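You operate a simulated robot arm through the tools that you are given. There is no shell and no other tool.

You run a simulated robot arm. Do the job below in one go: nothing can be reset, and whatever is moved stays where it is left.

## Task
Start the unit: vent shut, power, air pump and water on, air dial at 3, then press CHECK once.
Fine: wait for 4 bar on the air gauge before the check; the display must read READY.

Only the result counts: the job must be done as asked and must still hold three seconds after the hand-in. Knocking over, shifting, dropping, spilling or breaking anything else fails it.

## Robot
A 7-joint arm with a three-finger gripper, fixed in place. Base frame: the origin is at the foot of the arm, x ahead of it, y to its left, z up; the work surface is at about z = 720. Units: mm, rad, N and s.
Its first joint turns from -2.897 to 2.897 rad. Payload 2.69 kg.
The tool frame sits at the grasp point between the pads (the TCP): z along the fingers, y along the line on which they close. The tips reach 30 mm beyond it. The gripper opens to 128 mm. The gripper's body begins 117 mm behind the TCP.
Orientation is told as [roll, pitch, yaw] about the base's x, y, z axes, in that order, counted from this pose: with the fingers straight down and closing along the base's y, the tool's x points along the base's -x, its y along +y and its z along -z.

## Interface
- The arm moves only by the tool step_arm. Its argument "increments" is a list that holds one entry, the list of rows, each a list of 7 numbers: the shift along the base's x, y, z in units of 25 mm (1.0 is 25 mm), then the turn, a rotation vector about the base's x, y, z in units of 6 degrees (1.0 is 6 degrees), then the finger opening in mm, from 0 to 128. In form: [[[tx, ty, tz, rx, ry, rz, hand], ...]]. A call has 1 to 20 rows; each row shifts and turns the commanded pose from where the row before left it. A call with a number of a shift or a turn outside -1 to 1 is refused whole. Each row takes 0.2 s and may step no farther than 50 mm and 0.15 rad from the row before; otherwise, or with a gripper value out of range, the whole call is refused. Where a pose cannot be reached the arm comes as near as it can. A force on the tool above 40 N (or 10 N above the force at the start of the call, whichever is more), or a blocked arm, ends the call early, and 0.2 s more pass. The fingers move at their own pace and stop on an object; they squeeze with about 40 N. The grip force told is the motor's: it shows also when the fingers shut on nothing. Time passes only in rows, and 0.2 s behind the last, so rows that do not move let the fingers close. It gives the time, the measured TCP pose, the force on the tool (base axes), the opening and the grip force at its end, in the units of the frame above (readings bear some noise), with the torque about the TCP (base axes, N m) and any sound that the robot's microphone picked up, and new pictures: "views" is both (left out), scene, wrist or none.
- Cameras (640 x 400 px; columns grow to the right, rows downward): "scene" is fixed at [50.2, -503.2, 1462.2]; the picture's right is [0.90, -0.44, 0.00], its down [-0.14, -0.30, -0.94] and it looks along [0.41, 0.85, -0.33] (base axes); focal length 324 px, centre (320, 200). "wrist" rides on the gripper at [58, 54, -131] in the tool frame; the picture's right is [-0.68, 0.74, 0.00], its down [-0.62, -0.56, -0.55] and it looks along [-0.40, -0.37, 0.84] (tool axes); focal length 234 px, centre (320, 200). There is no depth. A picture from a camera that has moved, and an enlarged one, comes with that camera's place and axes in the base frame and with its lens.
- raise_lower(by): slides the trunk up (or, below 0, down) by that many mm; the arm rides with it, the base frame stays. It gives what a move gives, with no picture.
- inspect(camera, box): a new picture of the part [left, top, right, bottom] of that camera's present view, enlarged. It takes no simulated time.
- hand_in(): hands the job in; it is judged then, once.

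Places have to be worked out from the pictures, the camera data and where the tool is seen. Open the gripper and draw the arm clear of the work before you hand the job in, unless the task says otherwise.

The tools are called by a JSON object that holds its "fn" and its "kwargs". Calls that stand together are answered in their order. step_arm: Moves the arm, as the interface text tells. Its arguments: {"type":"object","properties":{"increments":{"type":"array"},"views":{"type":"string","enum":["both","scene","wrist","none"]}},"required":["increments"]} The other tools are called the same way: raise_lower (by) slides the trunk up or down; inspect (camera, box) takes an enlarged picture of a part of a camera's view; hand_in () hands the job in.

At the start:

```text
time_s: 0.0
position: [400.8, 581.9, 1179.5]
tool_rot: [0.001, -0.001, -0.001]
force: [-1.2, 0.0, -0.7]
ft_torque: [0.04, -0.01, -0.01]
width: 128.0
gripper_force: 0.0
trunk travel left (down, up): [-150.0, 200.0]
```

scene: 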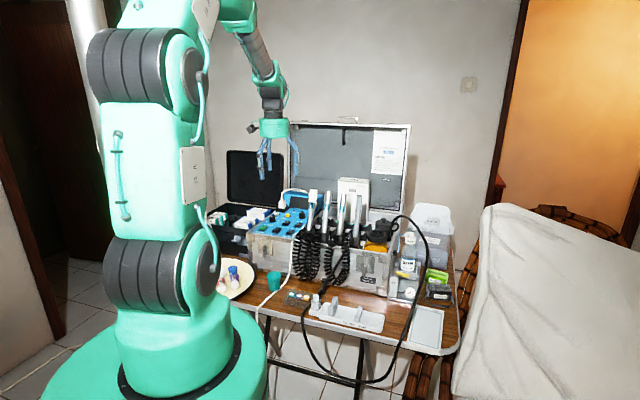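
wrist: 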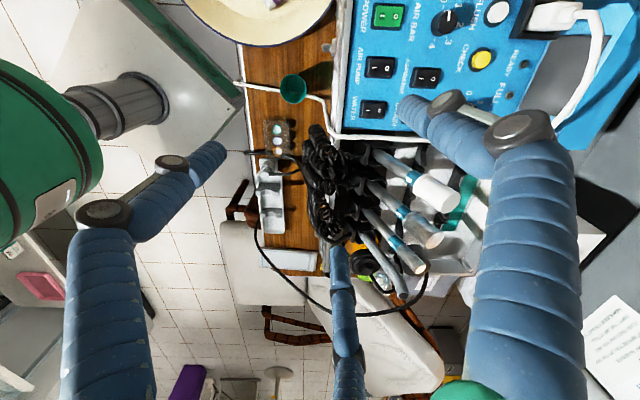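

I begin by looking closer at the panel in both camera views before moving anything.

{"fn": "inspect", "kwargs": {"camera": "scene", "box": [220, 170, 460, 320]}}

{"fn": "inspect", "kwargs": {"camera": "wrist", "box": [320, 0, 560, 150]}}

{"fn": "inspect", "kwargs": {"camera": "scene", "box": [235, 180, 331, 240]}}

```text
2.67 times, centred on (340, 245) of scene
camera zoom: at [50.2, -503.2, 1462.2], right [0.9, -0.44, 0.0], down [-0.14, -0.3, -0.94], along [0.41, 0.85, -0.33], focal length 865 px, centre (267, 80)
```

zoom: 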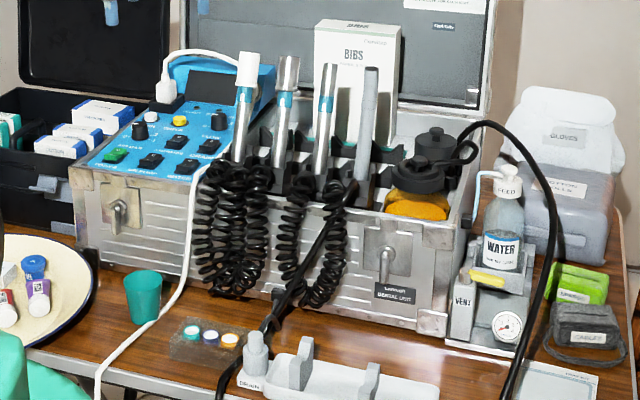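

```text
2.67 times, centred on (440, 75) of wrist
camera zoom: at [343.3, 635.1, 1311.8], right [0.68, 0.74, 0.0], down [0.62, -0.56, 0.55], along [0.4, -0.37, -0.84], focal length 624 px, centre (0, 533)
```

zoom: 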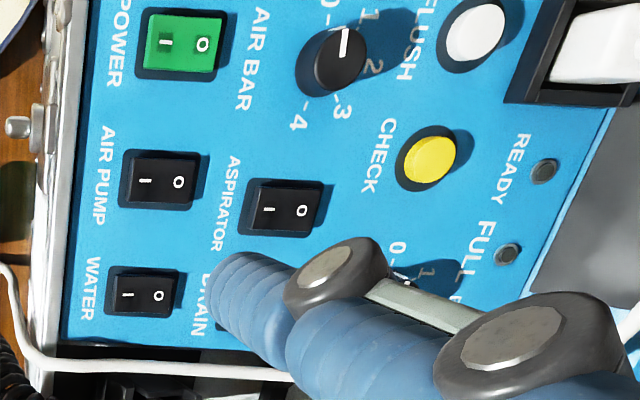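

```text
6.67 times, centred on (283, 210) of scene
camera zoom: at [50.2, -503.2, 1462.2], right [0.9, -0.44, 0.0], down [-0.14, -0.3, -0.94], along [0.41, 0.85, -0.33], focal length 2163 px, centre (567, 133)
```

zoom: 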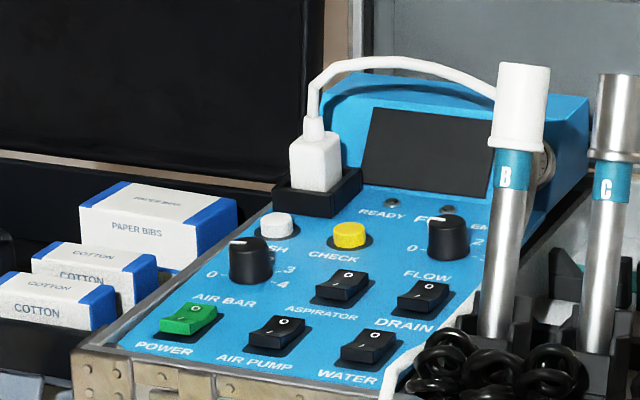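

The panel is rotated about -45° in yaw (Power near (379,730), Water near (468,642), both at z≈899). I now zoom on the vent block and on the rockers to read their present states.

{"fn": "inspect", "kwargs": {"camera": "scene", "box": [370, 215, 460, 315]}}

{"fn": "inspect", "kwargs": {"camera": "scene", "box": [380, 255, 428, 305]}}

{"fn": "inspect", "kwargs": {"camera": "scene", "box": [250, 205, 310, 243]}}

{"fn": "inspect", "kwargs": {"camera": "wrist", "box": [340, 0, 440, 130]}}

```text
4.00 times, centred on (415, 265) of scene
camera zoom: at [50.2, -503.2, 1462.2], right [0.9, -0.44, 0.0], down [-0.14, -0.3, -0.94], along [0.41, 0.85, -0.33], focal length 1298 px, centre (-60, -60)
```

zoom: 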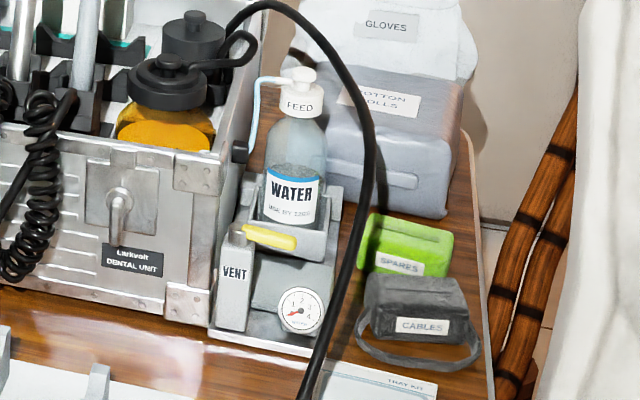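

```text
8.00 times, centred on (404, 280) of scene
camera zoom: at [50.2, -503.2, 1462.2], right [0.9, -0.44, 0.0], down [-0.14, -0.3, -0.94], along [0.41, 0.85, -0.33], focal length 2596 px, centre (-352, -440)
```

zoom: 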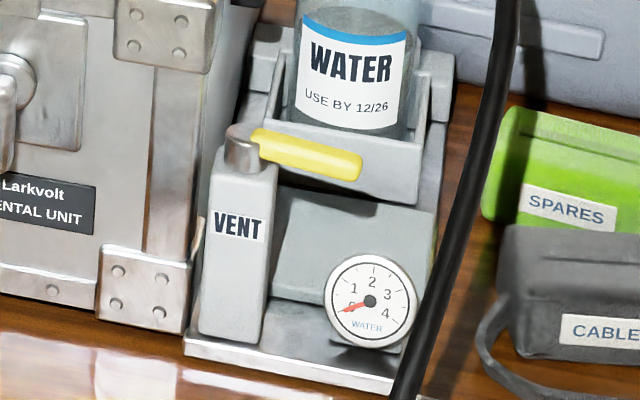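

```text
10.53 times, centred on (280, 224) of scene
camera zoom: at [50.2, -503.2, 1462.2], right [0.9, -0.44, 0.0], down [-0.14, -0.3, -0.94], along [0.41, 0.85, -0.33], focal length 3416 px, centre (741, -53)
```

zoom: 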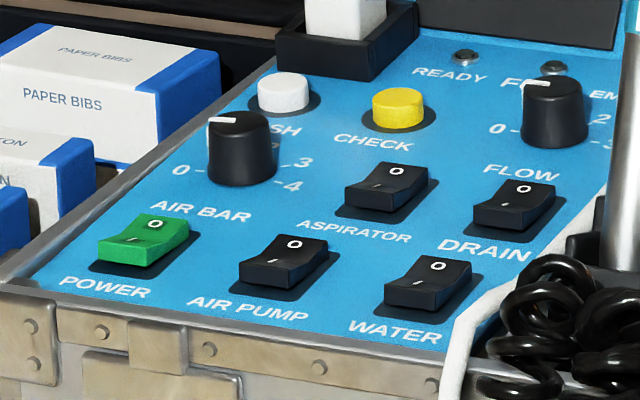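

```text
3.08 times, centred on (390, 65) of wrist
camera zoom: at [343.3, 635.1, 1311.8], right [0.68, 0.74, 0.0], down [0.62, -0.56, 0.55], along [0.4, -0.37, -0.84], focal length 720 px, centre (105, 615)
```

zoom: 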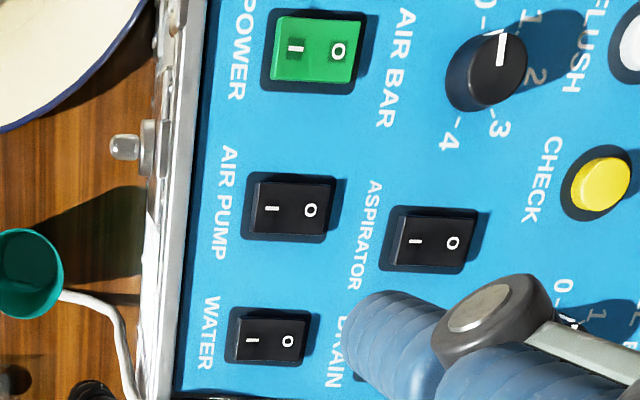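

All rockers look alike and the display is dark; the vent post seems to be near (729,288,836) with its yellow lever pointing along the case's right. I move high over to that side to look at the vent and the hose with the wrist camera.

{"fn": "step_arm", "kwargs": {"increments": [[[0.9, -0.8, 0, 0, 0, 0, 128], [0.9, -0.8, 0, 0, 0, 0, 128], [0.9, -0.8, 0, 0, 0, 0, 128], [0.9, -0.8, 0, 0, 0, 0, 128], [0.9, -0.8, 0, 0, 0, 0, 128], [0.9, -0.8, 0, 0, 0, 0, 128], [0.9, -0.8, 0, 0, 0, 0, 128], [0.9, -0.8, 0, 0, 0, 0, 128], [0.9, -0.8, 0, 0, 0, 0, 128], [0.9, -0.8, 0, 0, 0, 0, 128]]], "views": "both"}}

```text
time_s: 2.2
position: [626.2, 382.9, 1179.0]
tool_rot: [0.0, 0.001, 0.001]
force: [-0.4, 0.9, 0.3]
ft_torque: [-0.01, -0.01, 0.0]
width: 128.2
gripper_force: 0.0
trunk travel left (down, up): [-150.0, 200.0]
camera wrist: at [567.7, 435.6, 1310.4], right [0.68, 0.74, 0.0], down [0.62, -0.56, 0.55], along [0.4, -0.37, -0.84], focal length 234 px, centre (320, 200)
```

scene: 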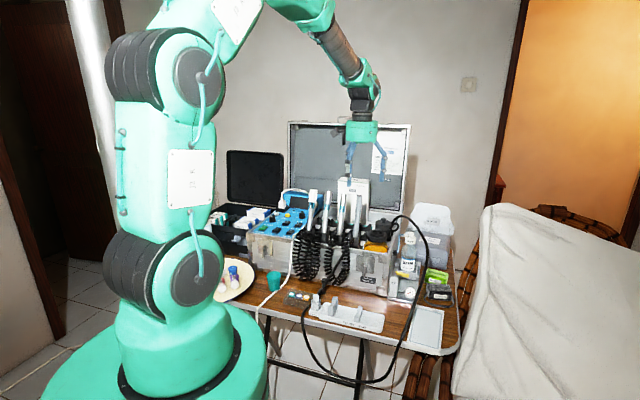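
wrist: 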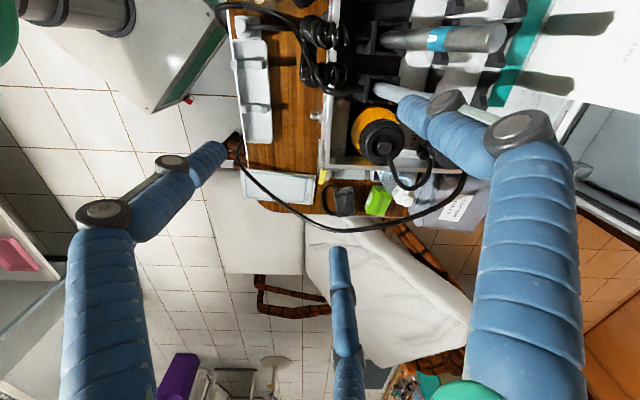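

The vent block shows up near wrist pixel (340,180), partly beneath the cable loop. I zoom in on it.

{"fn": "inspect", "kwargs": {"camera": "wrist", "box": [290, 130, 470, 245]}}

{"fn": "inspect", "kwargs": {"camera": "scene", "box": [370, 200, 460, 310]}}

```text
3.48 times, centred on (380, 188) of wrist
camera zoom: at [567.7, 435.6, 1310.4], right [0.68, 0.74, 0.0], down [0.62, -0.56, 0.55], along [0.4, -0.37, -0.84], focal length 814 px, centre (111, 244)
```

zoom: 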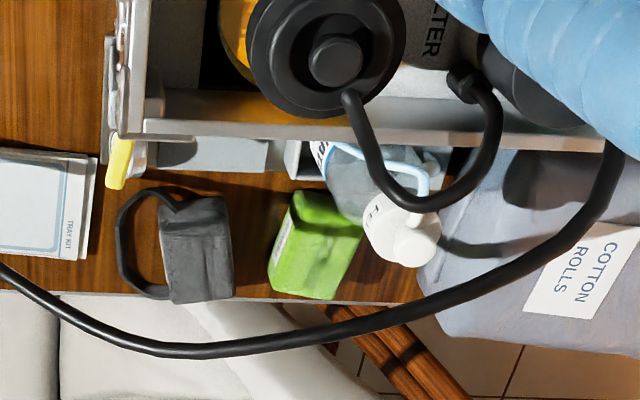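

```text
3.64 times, centred on (415, 255) of scene
camera zoom: at [50.2, -503.2, 1462.2], right [0.9, -0.44, 0.0], down [-0.14, -0.3, -0.94], along [0.41, 0.85, -0.33], focal length 1180 px, centre (-26, 0)
```

zoom: 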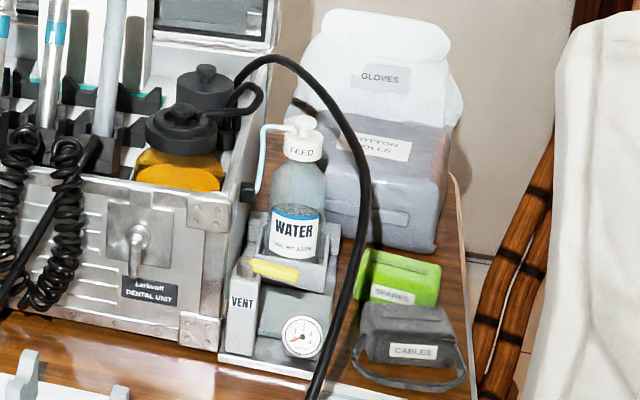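

The lever sits around (750,275,834) and the cable arches about 95 mm to its right. I lower the wrist somewhat (tips stay above the jar at z≈950) for a sharper look at the lever and any open/shut marks.

{"fn": "step_arm", "kwargs": {"increments": [[[0.43, -0.35, -1.0, 0, 0, 0, 128], [0.43, -0.35, -1.0, 0, 0, 0, 128], [0.43, -0.35, -1.0, 0, 0, 0, 128], [0.43, -0.35, -1.0, 0, 0, 0, 128], [0.43, -0.35, -1.0, 0, 0, 0, 128], [0.43, -0.35, -1.0, 0, 0, 0, 128]]], "views": "both"}}

{"fn": "inspect", "kwargs": {"camera": "wrist", "box": [240, 120, 400, 240]}}

```text
time_s: 3.6
position: [691.6, 330.2, 1029.5]
tool_rot: [-0.001, 0.0, 0.002]
force: [0.6, -0.5, 0.3]
ft_torque: [-0.03, -0.03, -0.02]
width: 127.9
gripper_force: 0.1
trunk travel left (down, up): [-150.0, 200.0]
camera wrist: at [633.6, 383.5, 1160.6], right [0.68, 0.74, 0.0], down [0.62, -0.56, 0.55], along [0.4, -0.37, -0.84], focal length 234 px, centre (320, 200)
```

scene: 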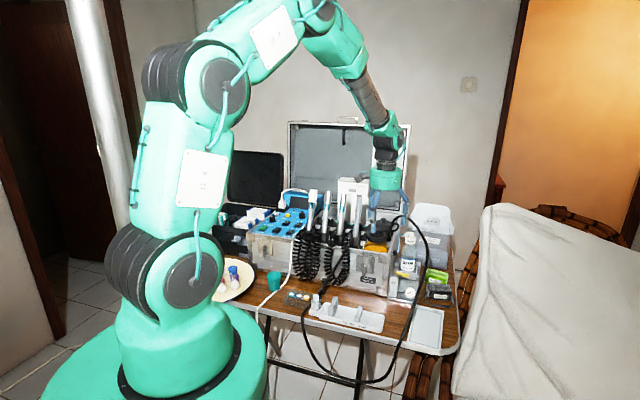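
wrist: 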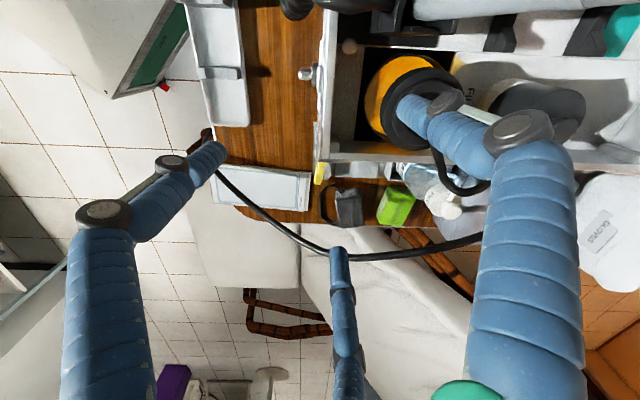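

```text
3.33 times, centred on (320, 180) of wrist
camera zoom: at [633.6, 383.5, 1160.6], right [0.68, 0.74, 0.0], down [0.62, -0.56, 0.55], along [0.4, -0.37, -0.84], focal length 781 px, centre (320, 267)
```

zoom: 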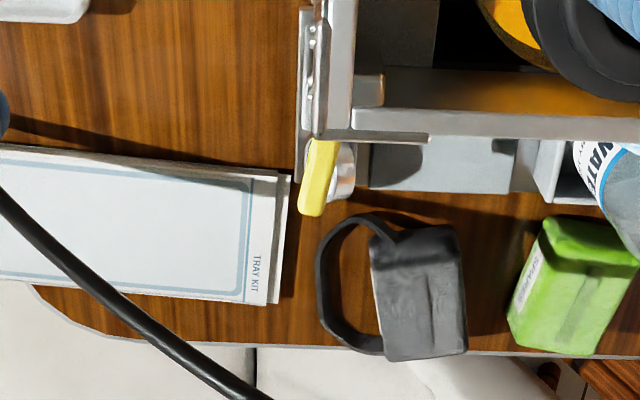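

From here the case wall hides the pivot and I see no marks. I turn the hand by +90° so the wrist camera sits in front of the case and looks back toward it, keeping the tips above the cable.

{"fn": "step_arm", "kwargs": {"increments": [[[-0.06, -0.37, -0.08, 0, 0, 1, 128], [-0.06, -0.37, -0.08, 0, 0, 1, 128], [-0.06, -0.37, -0.08, 0, 0, 1, 128], [-0.06, -0.37, -0.08, 0, 0, 1, 128], [-0.06, -0.37, -0.08, 0, 0, 1, 128], [-0.06, -0.37, -0.08, 0, 0, 1, 128], [-0.06, -0.37, -0.08, 0, 0, 1, 128], [-0.06, -0.37, -0.08, 0, 0, 1, 128], [-0.06, -0.37, -0.08, 0, 0, 1, 128], [-0.06, -0.37, -0.08, 0, 0, 1, 128], [-0.06, -0.37, -0.08, 0, 0, 1, 128], [-0.06, -0.37, -0.08, 0, 0, 1, 128], [-0.06, -0.37, -0.08, 0, 0, 1, 128], [-0.06, -0.37, -0.08, 0, 0, 1, 128], [-0.06, -0.37, -0.08, 0, 0, 1, 128]]], "views": "both"}}

{"fn": "inspect", "kwargs": {"camera": "wrist", "box": [240, 120, 400, 240]}}

```text
time_s: 6.8
position: [667.4, 190.8, 1000.2]
tool_rot: [0.0, -0.002, 1.573]
force: [0.2, 0.4, 0.4]
ft_torque: [-0.04, -0.02, -0.03]
width: 127.9
gripper_force: 0.1
trunk travel left (down, up): [-150.0, 200.0]
camera wrist: at [615.5, 131.9, 1131.5], right [-0.74, 0.67, 0.0], down [0.56, 0.62, 0.55], along [0.37, 0.4, -0.84], focal length 234 px, centre (320, 200)
```

scene: 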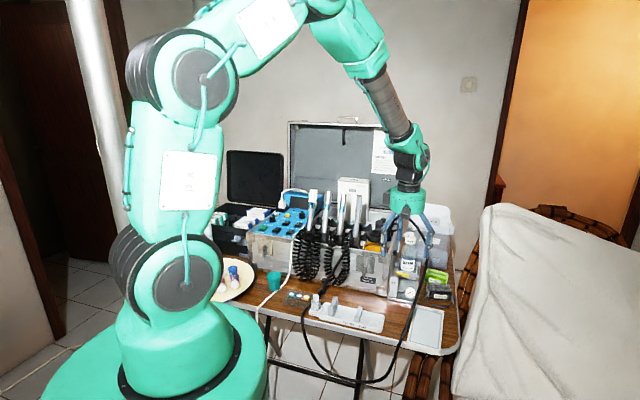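
wrist: 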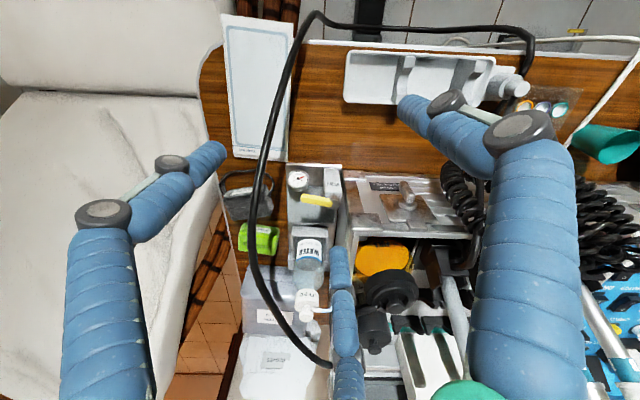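

```text
3.33 times, centred on (320, 180) of wrist
camera zoom: at [615.5, 131.9, 1131.5], right [-0.74, 0.67, 0.0], down [0.56, 0.62, 0.55], along [0.37, 0.4, -0.84], focal length 781 px, centre (320, 267)
```

zoom: 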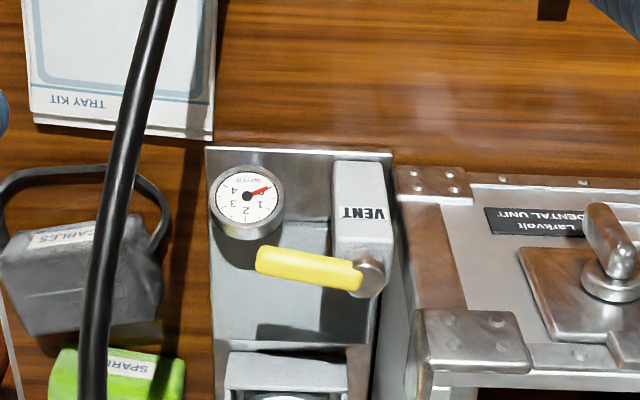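

The view from the front is good: pivot with silver cap and the yellow lever pointing right across the block. I zoom harder for any marks, and also look at the rest of the panel from here.

{"fn": "inspect", "kwargs": {"camera": "wrist", "box": [285, 155, 355, 200]}}

{"fn": "inspect", "kwargs": {"camera": "wrist", "box": [305, 175, 345, 200]}}

{"fn": "inspect", "kwargs": {"camera": "wrist", "box": [560, 200, 640, 400]}}

```text
8.89 times, centred on (320, 178) of wrist
camera zoom: at [615.5, 131.9, 1131.5], right [-0.74, 0.67, 0.0], down [0.56, 0.62, 0.55], along [0.37, 0.4, -0.84], focal length 2082 px, centre (320, 400)
```

zoom: 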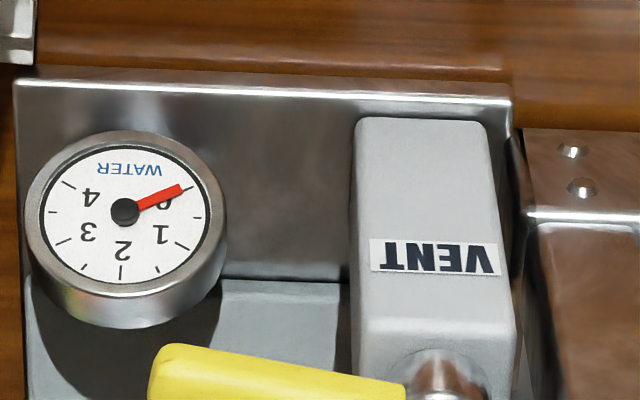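

```text
16.00 times, centred on (325, 188) of wrist
camera zoom: at [615.5, 131.9, 1131.5], right [-0.74, 0.67, 0.0], down [0.56, 0.62, 0.55], along [0.37, 0.4, -0.84], focal length 3747 px, centre (240, 400)
```

zoom: 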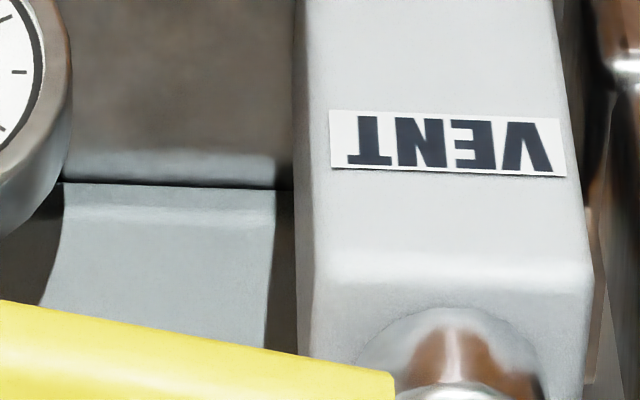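

```text
2.00 times, centred on (600, 300) of wrist
camera zoom: at [615.5, 131.9, 1131.5], right [-0.74, 0.67, 0.0], down [0.56, 0.62, 0.55], along [0.37, 0.4, -0.84], focal length 468 px, centre (-240, 0)
```

zoom: 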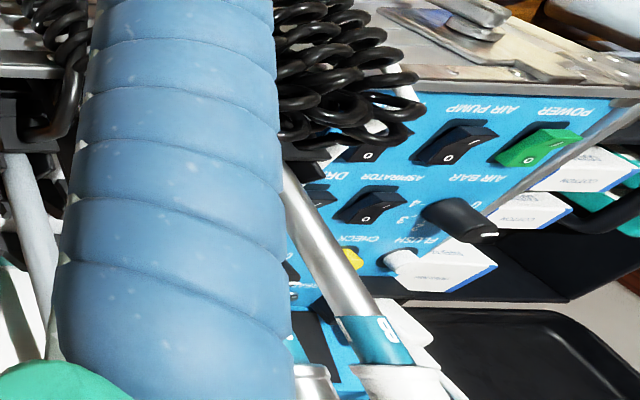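

No marks on the vent, and the water gauge reads 0. Next I search for the air gauge in the scene view around the display and the case.

{"fn": "inspect", "kwargs": {"camera": "scene", "box": [270, 180, 350, 230]}}

{"fn": "inspect", "kwargs": {"camera": "scene", "box": [230, 110, 420, 300]}}

{"fn": "inspect", "kwargs": {"camera": "wrist", "box": [330, 160, 480, 380]}}

```text
8.00 times, centred on (310, 205) of scene
camera zoom: at [50.2, -503.2, 1462.2], right [0.9, -0.44, 0.0], down [-0.14, -0.3, -0.94], along [0.41, 0.85, -0.33], focal length 2596 px, centre (400, 160)
```

zoom: 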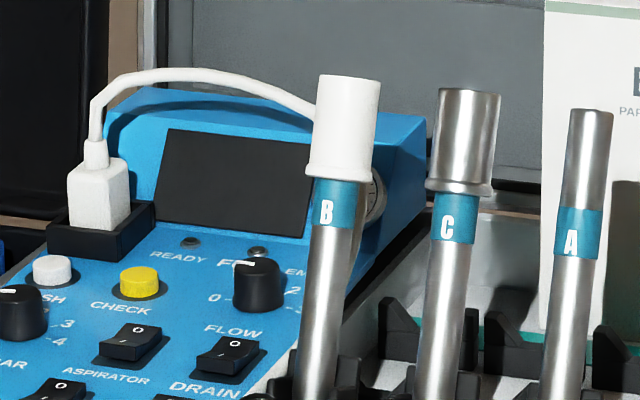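

```text
2.11 times, centred on (325, 205) of scene
camera zoom: at [50.2, -503.2, 1462.2], right [0.9, -0.44, 0.0], down [-0.14, -0.3, -0.94], along [0.41, 0.85, -0.33], focal length 683 px, centre (310, 190)
```

zoom: 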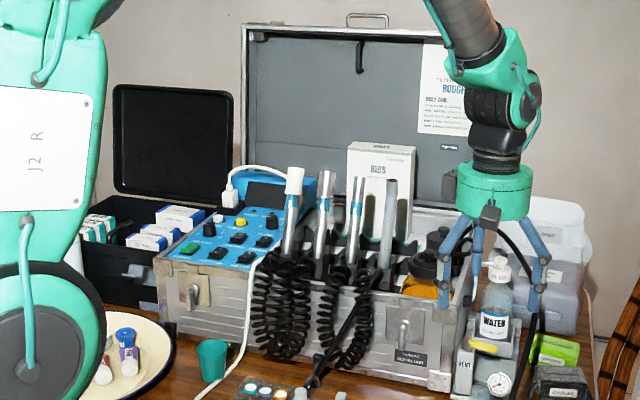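

```text
1.82 times, centred on (405, 270) of wrist
camera zoom: at [615.5, 131.9, 1131.5], right [-0.74, 0.67, 0.0], down [0.56, 0.62, 0.55], along [0.37, 0.4, -0.84], focal length 426 px, centre (166, 73)
```

zoom: 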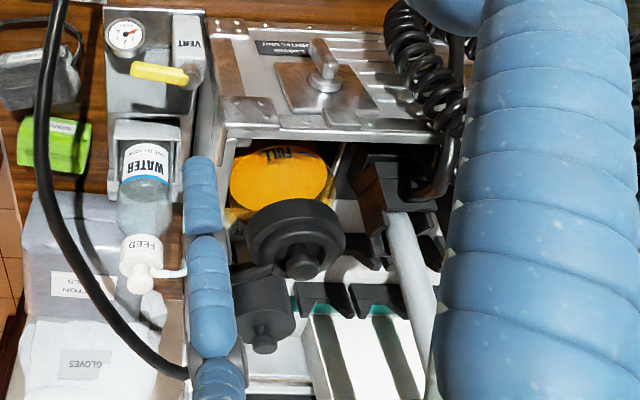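

The air gauge appears to be on the right flank of the display box, facing along the case's right. The hand looks like it has three fingers, so I close it in free air to see how the tips come together.

{"fn": "step_arm", "kwargs": {"increments": [[[0, 0, 0, 0, 0, 0, 0], [0, 0, 0, 0, 0, 0, 0], [0, 0, 0, 0, 0, 0, 0]]], "views": "both"}}

{"fn": "inspect", "kwargs": {"camera": "scene", "box": [360, 150, 460, 260]}}

```text
time_s: 7.6
position: [668.3, 190.3, 1000.4]
tool_rot: [0.002, -0.001, 1.573]
force: [0.4, 0.2, -0.3]
ft_torque: [-0.01, 0.0, 0.0]
width: 2.3
gripper_force: 31.3
trunk travel left (down, up): [-150.0, 200.0]
camera wrist: at [615.5, 132.0, 1131.7], right [-0.74, 0.68, 0.0], down [0.57, 0.62, 0.55], along [0.37, 0.4, -0.84], focal length 234 px, centre (320, 200)
```

scene: 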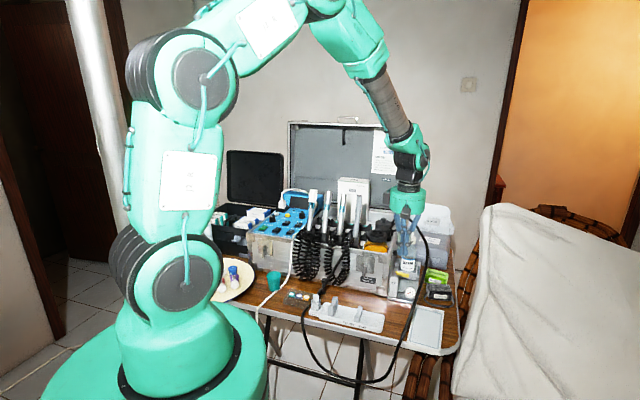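
wrist: 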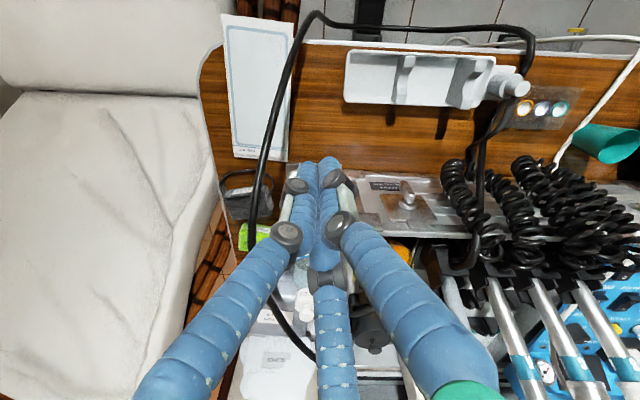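

```text
3.64 times, centred on (410, 205) of scene
camera zoom: at [50.2, -503.2, 1462.2], right [0.9, -0.44, 0.0], down [-0.14, -0.3, -0.94], along [0.41, 0.85, -0.33], focal length 1180 px, centre (-7, 182)
```

zoom: 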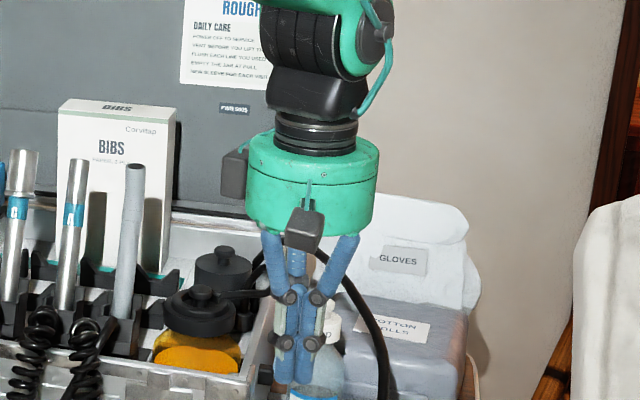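

The three fingertips meet in a bundle about the TCP axis. There is a card in the case lid with rules; I read it closely since it may tell how the vent lever works.

{"fn": "inspect", "kwargs": {"camera": "scene", "box": [368, 125, 412, 185]}}

{"fn": "inspect", "kwargs": {"camera": "scene", "box": [364, 128, 404, 156]}}

{"fn": "inspect", "kwargs": {"camera": "wrist", "box": [560, 260, 640, 400]}}

```text
6.67 times, centred on (390, 155) of scene
camera zoom: at [50.2, -503.2, 1462.2], right [0.9, -0.44, 0.0], down [-0.14, -0.3, -0.94], along [0.41, 0.85, -0.33], focal length 2163 px, centre (-147, 500)
```

zoom: 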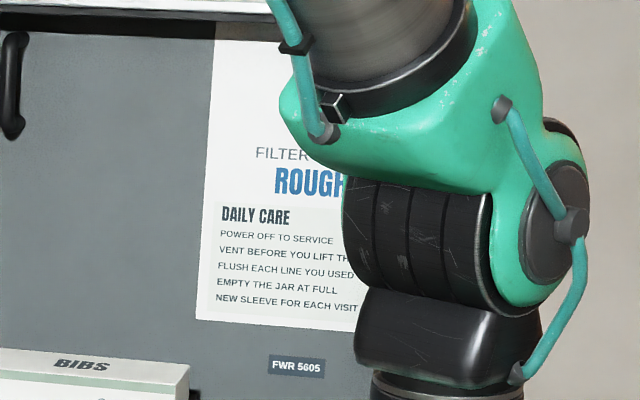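

```text
14.29 times, centred on (384, 142) of scene
camera zoom: at [50.2, -503.2, 1462.2], right [0.9, -0.44, 0.0], down [-0.14, -0.3, -0.94], along [0.41, 0.85, -0.33], focal length 4636 px, centre (-594, 1029)
```

zoom: 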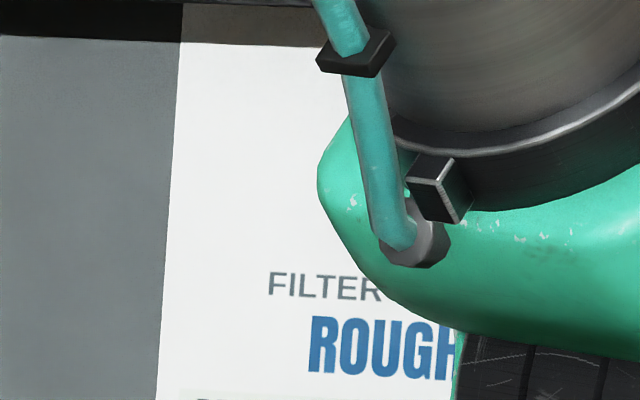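

```text
2.86 times, centred on (600, 330) of wrist
camera zoom: at [615.5, 132.0, 1131.7], right [-0.74, 0.68, 0.0], down [0.57, 0.62, 0.55], along [0.37, 0.4, -0.84], focal length 669 px, centre (-480, -171)
```

zoom: 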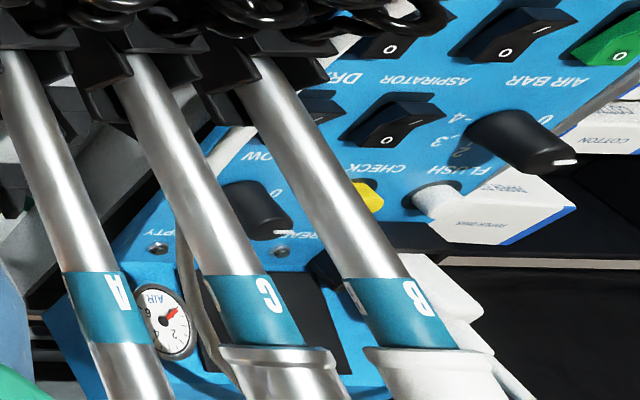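

The air gauge ("AIR", reads 0) is on the display box's right flank, visible between handpieces A and C. I bring the closed fingers in front of the lever, above it first, at about (728,239,900).

{"fn": "step_arm", "kwargs": {"increments": [[[0.81, 0.65, 0, 0, 0, 0, 0], [0.81, 0.65, 0, 0, 0, 0, 0], [0.81, 0.65, 0, 0, 0, 0, 0], [0, 0, -0.8, 0, 0, 0, 0], [0, 0, -0.8, 0, 0, 0, 0], [0, 0, -0.8, 0, 0, 0, 0], [0, 0, -0.8, 0, 0, 0, 0], [0, 0, -0.8, 0, 0, 0, 0]]], "views": "both"}}

{"fn": "inspect", "kwargs": {"camera": "scene", "box": [380, 210, 444, 300]}}

{"fn": "inspect", "kwargs": {"camera": "wrist", "box": [200, 80, 420, 260]}}

```text
time_s: 9.4
position: [730.0, 238.9, 899.7]
tool_rot: [-0.001, 0.0, 1.572]
force: [0.7, 0.0, 0.0]
ft_torque: [0.0, -0.01, 0.0]
width: 2.3
gripper_force: 31.9
trunk travel left (down, up): [-150.0, 200.0]
camera wrist: at [676.7, 180.4, 1031.4], right [-0.74, 0.68, 0.0], down [0.57, 0.62, 0.55], along [0.37, 0.4, -0.84], focal length 234 px, centre (320, 200)
```

scene: 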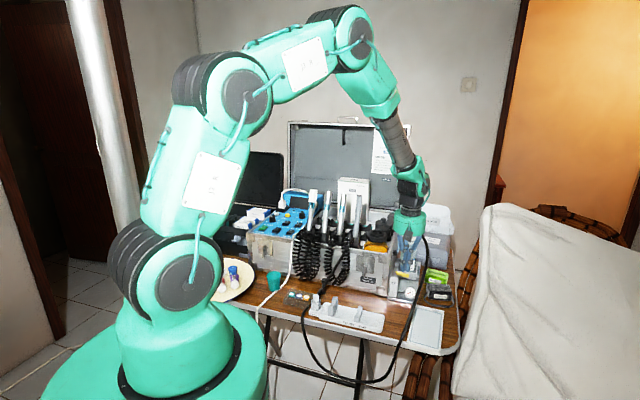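
wrist: 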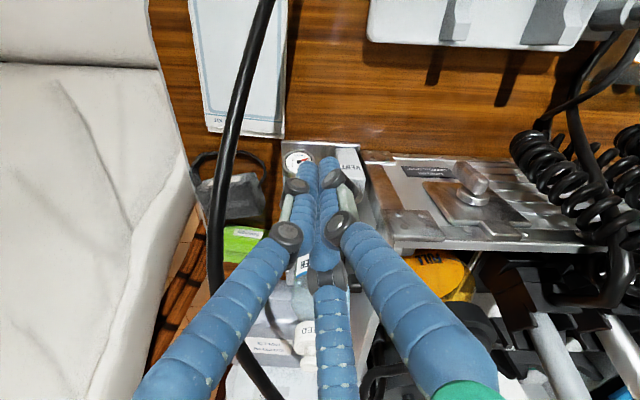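

```text
4.44 times, centred on (412, 255) of scene
camera zoom: at [50.2, -503.2, 1462.2], right [0.9, -0.44, 0.0], down [-0.14, -0.3, -0.94], along [0.41, 0.85, -0.33], focal length 1442 px, centre (-89, -44)
```

zoom: 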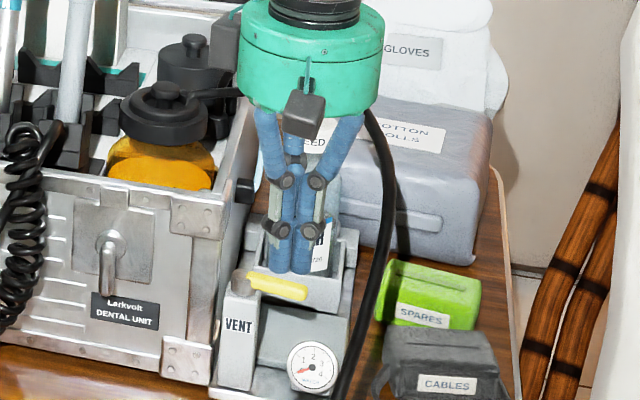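

```text
2.22 times, centred on (310, 170) of wrist
camera zoom: at [676.7, 180.4, 1031.4], right [-0.74, 0.68, 0.0], down [0.57, 0.62, 0.55], along [0.37, 0.4, -0.84], focal length 520 px, centre (342, 267)
```

zoom: 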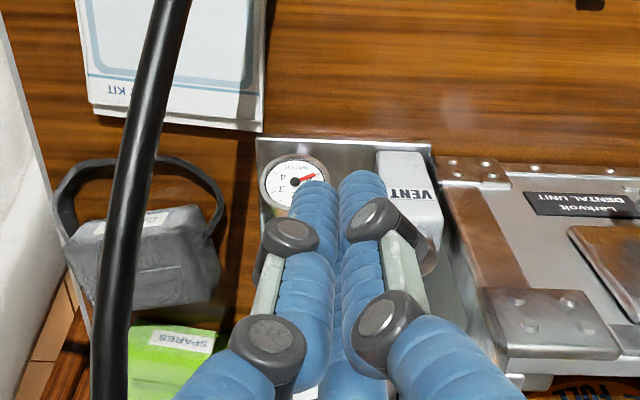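

The bundle is right in front of and above the lever, with the cable well to the side. I lower the tips to the lever's height (tip z≈826) and check the force.

{"fn": "step_arm", "kwargs": {"increments": [[[-0.06, 0, -0.6, 0, 0, 0, 0], [0, 0, -0.6, 0, 0, 0, 0], [0, 0, -0.55, 0, 0, 0, 0]]], "views": "both"}}

{"fn": "inspect", "kwargs": {"camera": "scene", "box": [380, 240, 440, 300]}}

{"fn": "inspect", "kwargs": {"camera": "wrist", "box": [240, 100, 400, 220]}}

```text
time_s: 10.2
position: [729.4, 240.4, 855.1]
tool_rot: [0.0, -0.001, 1.57]
force: [0.2, 0.0, -0.2]
ft_torque: [-0.03, 0.03, 0.0]
width: 2.3
gripper_force: 32.0
trunk travel left (down, up): [-150.0, 200.0]
camera wrist: at [675.3, 180.9, 987.6], right [-0.74, 0.68, 0.0], down [0.56, 0.62, 0.55], along [0.37, 0.4, -0.84], focal length 234 px, centre (320, 200)
```

scene: 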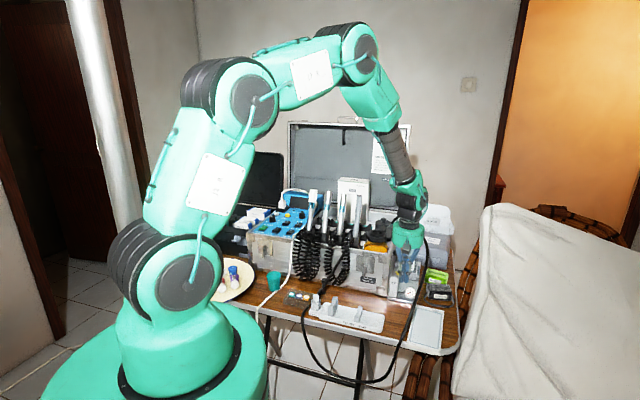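
wrist: 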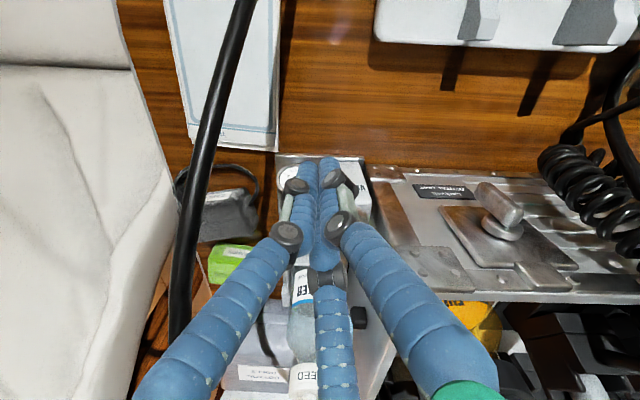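

```text
6.67 times, centred on (410, 270) of scene
camera zoom: at [50.2, -503.2, 1462.2], right [0.9, -0.44, 0.0], down [-0.14, -0.3, -0.94], along [0.41, 0.85, -0.33], focal length 2163 px, centre (-280, -267)
```

zoom: 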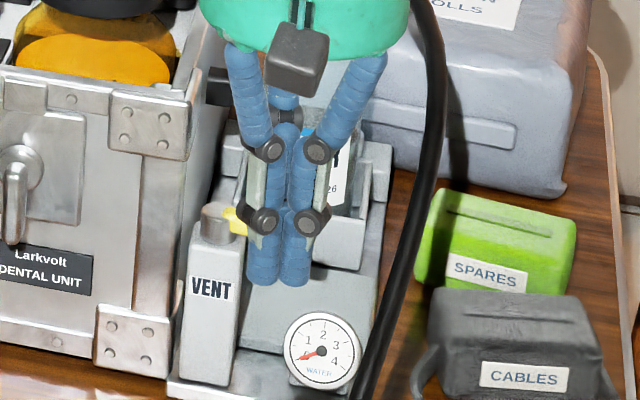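

```text
3.33 times, centred on (320, 160) of wrist
camera zoom: at [675.3, 180.9, 987.6], right [-0.74, 0.68, 0.0], down [0.56, 0.62, 0.55], along [0.37, 0.4, -0.84], focal length 781 px, centre (320, 333)
```

zoom: 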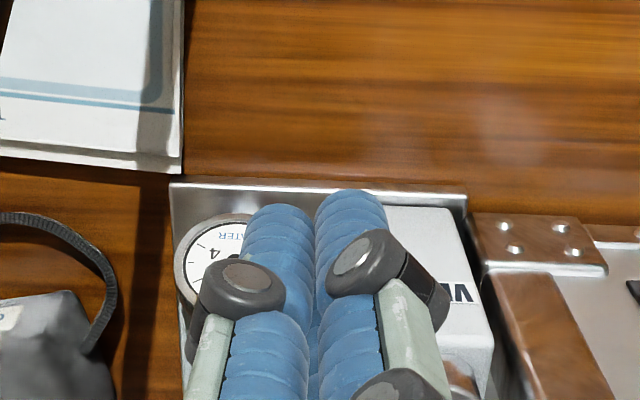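

No contact yet; the bundle is in front of the lever. I nudge it backward (+u direction) in small 3 mm steps to feel whether the lever yields that way.

{"fn": "step_arm", "kwargs": {"increments": [[[0.085, 0.085, 0, 0, 0, 0, 0], [0.085, 0.085, 0, 0, 0, 0, 0], [0.085, 0.085, 0, 0, 0, 0, 0], [0.085, 0.085, 0, 0, 0, 0, 0], [0.085, 0.085, 0, 0, 0, 0, 0], [0.085, 0.085, 0, 0, 0, 0, 0]]], "views": "scene"}}

{"fn": "inspect", "kwargs": {"camera": "scene", "box": [380, 240, 440, 300]}}

```text
time_s: 11.6
position: [740.6, 250.7, 855.8]
tool_rot: [-0.001, 0.002, 1.57]
force: [-1.3, -1.7, 0.0]
ft_torque: [-0.06, 0.03, -0.02]
width: 2.2
gripper_force: 31.4
trunk travel left (down, up): [-150.0, 200.0]
```

scene: 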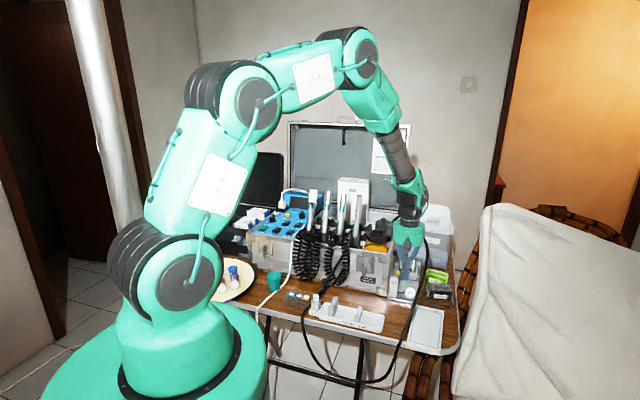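

```text
6.67 times, centred on (410, 270) of scene
camera zoom: at [50.2, -503.2, 1462.2], right [0.9, -0.44, 0.0], down [-0.14, -0.3, -0.94], along [0.41, 0.85, -0.33], focal length 2163 px, centre (-280, -267)
```

zoom: 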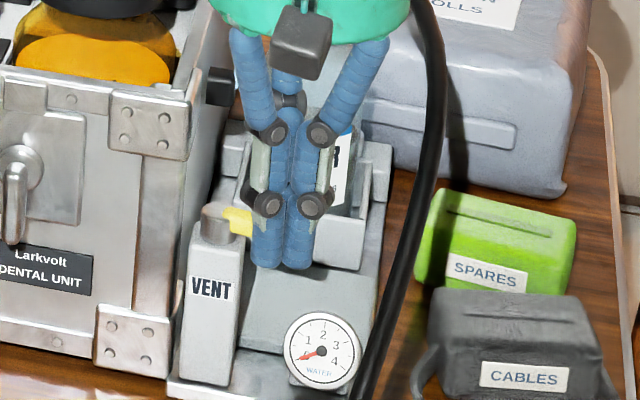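

I feel about 2 N against the push, so the fingers touch the lever. I continue a few millimetres to see whether it turns or resists.

{"fn": "step_arm", "kwargs": {"increments": [[[0.085, 0.085, 0, 0, 0, 0, 0], [0.085, 0.085, 0, 0, 0, 0, 0], [0.085, 0.085, 0, 0, 0, 0, 0]]], "views": "scene"}}

{"fn": "inspect", "kwargs": {"camera": "scene", "box": [380, 240, 440, 300]}}

```text
time_s: 12.2
position: [741.0, 252.7, 854.0]
tool_rot: [0.008, 0.006, 1.572]
force: [-7.3, -5.3, -0.4]
ft_torque: [-0.14, 0.01, 0.02]
width: 2.0
gripper_force: 31.5
trunk travel left (down, up): [-150.0, 200.0]
stopped in row 3: the force on the tool passed its limit at 44 N (the readings are from after the stop); the commanded pose is now the measured one
```

scene: 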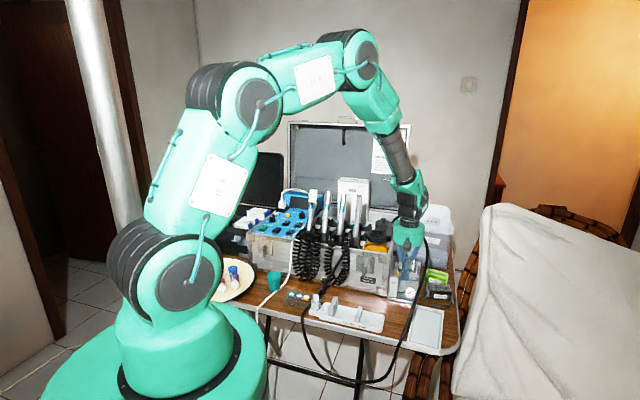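

```text
6.67 times, centred on (410, 270) of scene
camera zoom: at [50.2, -503.2, 1462.2], right [0.9, -0.44, 0.0], down [-0.14, -0.3, -0.94], along [0.41, 0.85, -0.33], focal length 2163 px, centre (-280, -267)
```

zoom: 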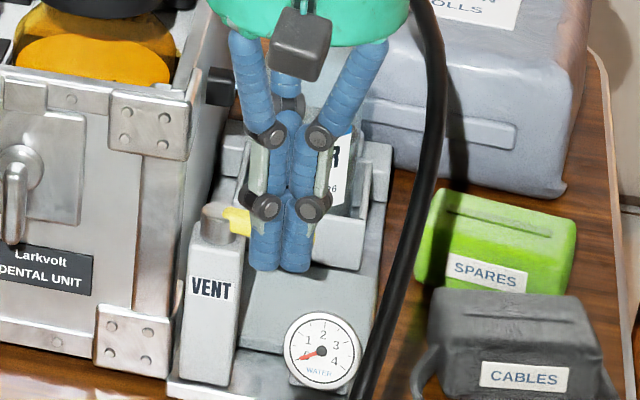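

The lever is hard against a stop in that direction (44 N), so it must swing the other way, toward the front. I back off, rise above it, tilt the hand 12° so the palm leans to the front away from the cable, and go above the spot behind the lever.

{"fn": "step_arm", "kwargs": {"increments": [[[-0.42, -0.42, 0, 0, 0, 0, 0], [0, 0, 1, 0, 0, 0, 0], [0, 0, 1, 0, 0, 0, 0], [0, 0, 1, 0, 0, 0, 0], [0.39, 0.46, 0, 0.35, -0.35, 0, 0], [0.39, 0.46, 0, 0.35, -0.35, 0, 0], [0.39, 0.46, 0, 0.35, -0.35, 0, 0], [0.39, 0.46, 0, 0.35, -0.35, 0, 0]]], "views": "both"}}

{"fn": "inspect", "kwargs": {"camera": "scene", "box": [380, 210, 450, 300]}}

{"fn": "inspect", "kwargs": {"camera": "wrist", "box": [220, 80, 420, 260]}}

```text
time_s: 14.1
position: [770.9, 288.7, 929.7]
tool_rot: [-0.143, -0.143, 1.58]
force: [0.2, -0.3, -0.5]
ft_torque: [-0.02, -0.01, 0.02]
width: 2.0
gripper_force: 31.8
trunk travel left (down, up): [-150.0, 200.0]
camera wrist: at [700.7, 212.5, 1041.2], right [-0.74, 0.68, -0.01], down [0.48, 0.53, 0.7], along [0.48, 0.52, -0.71], focal length 234 px, centre (320, 200)
```

scene: 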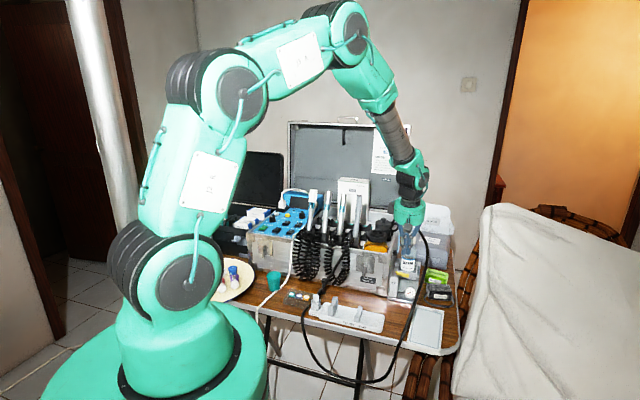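
wrist: 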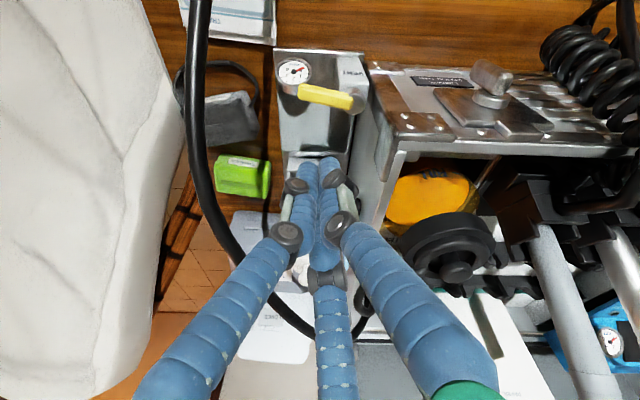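

```text
4.44 times, centred on (415, 255) of scene
camera zoom: at [50.2, -503.2, 1462.2], right [0.9, -0.44, 0.0], down [-0.14, -0.3, -0.94], along [0.41, 0.85, -0.33], focal length 1442 px, centre (-102, -44)
```

zoom: 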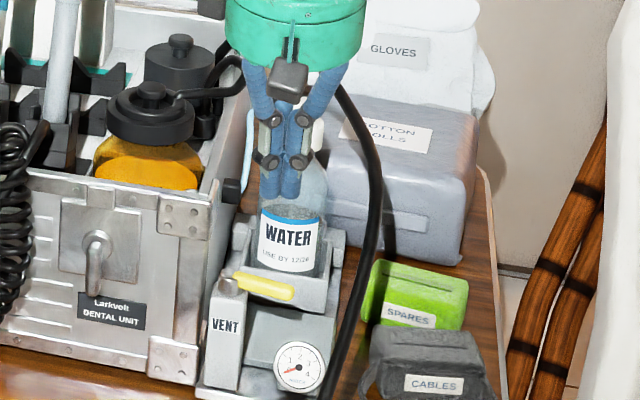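

```text
2.22 times, centred on (320, 170) of wrist
camera zoom: at [700.7, 212.5, 1041.2], right [-0.74, 0.68, -0.01], down [0.48, 0.53, 0.7], along [0.48, 0.52, -0.71], focal length 520 px, centre (320, 267)
```

zoom: 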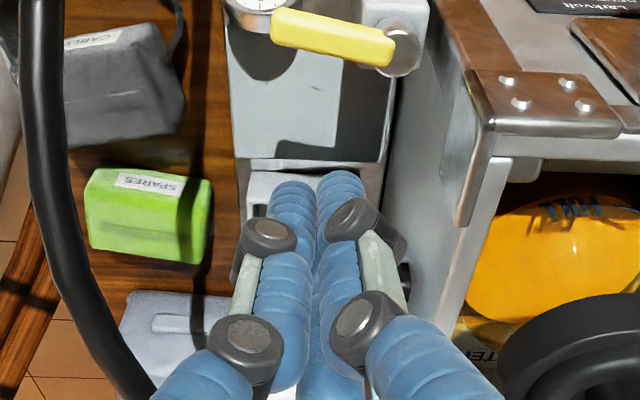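

The tips are over the gap between lever and bottle holder (tip ≈ r 31, u 35 from the pivot). I descend to lever height there, watching the force.

{"fn": "step_arm", "kwargs": {"increments": [[[0, 0, -0.8, 0, 0, 0, 0], [0, 0, -0.8, 0, 0, 0, 0], [0, 0, -0.8, 0, 0, 0, 0], [0, 0, -0.7, 0, 0, 0, 0]]], "views": "both"}}

{"fn": "inspect", "kwargs": {"camera": "scene", "box": [380, 230, 444, 300]}}

{"fn": "inspect", "kwargs": {"camera": "wrist", "box": [220, 40, 420, 220]}}

```text
time_s: 15.1
position: [772.4, 288.6, 852.1]
tool_rot: [-0.144, -0.144, 1.581]
force: [-0.2, -0.1, 0.2]
ft_torque: [-0.03, -0.01, 0.0]
width: 2.3
gripper_force: 31.2
trunk travel left (down, up): [-150.0, 200.0]
camera wrist: at [701.6, 212.7, 964.6], right [-0.74, 0.68, -0.01], down [0.48, 0.53, 0.7], along [0.48, 0.52, -0.71], focal length 234 px, centre (320, 200)
```

scene: 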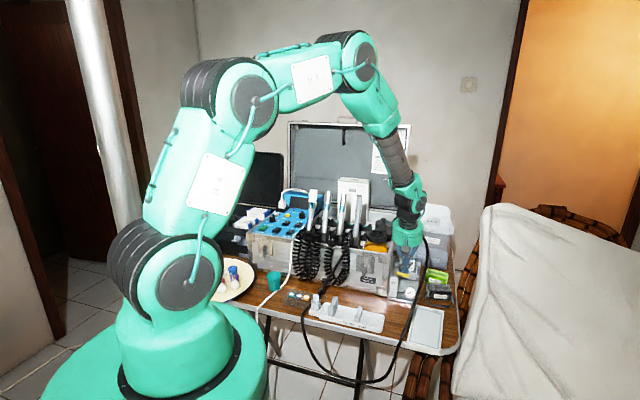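
wrist: 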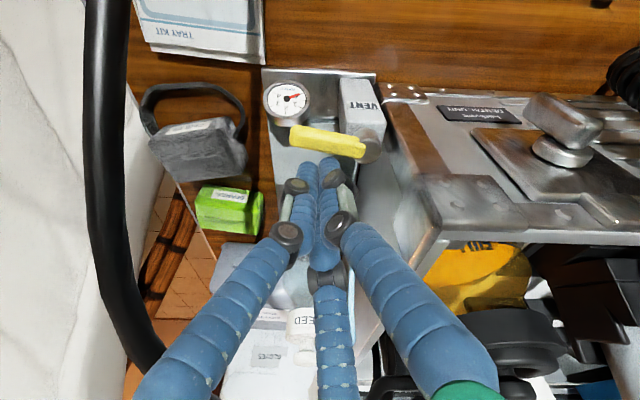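

```text
5.71 times, centred on (412, 265) of scene
camera zoom: at [50.2, -503.2, 1462.2], right [0.9, -0.44, 0.0], down [-0.14, -0.3, -0.94], along [0.41, 0.85, -0.33], focal length 1854 px, centre (-206, -171)
```

zoom: 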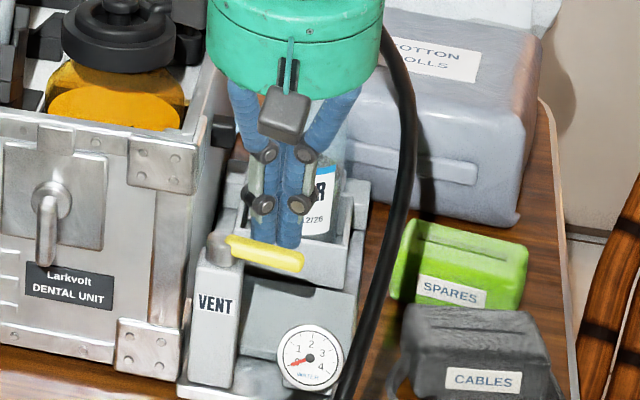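

```text
2.22 times, centred on (320, 130) of wrist
camera zoom: at [701.6, 212.7, 964.6], right [-0.74, 0.68, -0.01], down [0.48, 0.53, 0.7], along [0.48, 0.52, -0.71], focal length 520 px, centre (320, 356)
```

zoom: 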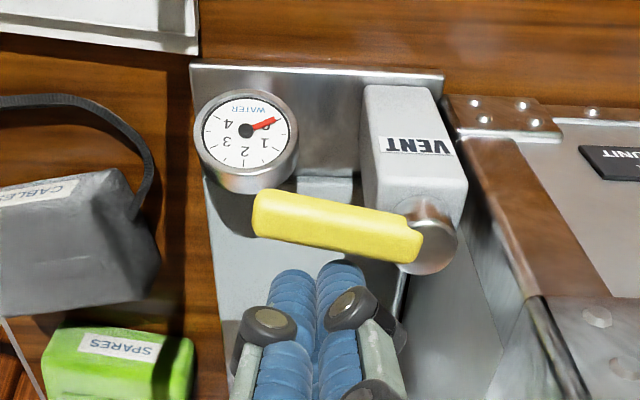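

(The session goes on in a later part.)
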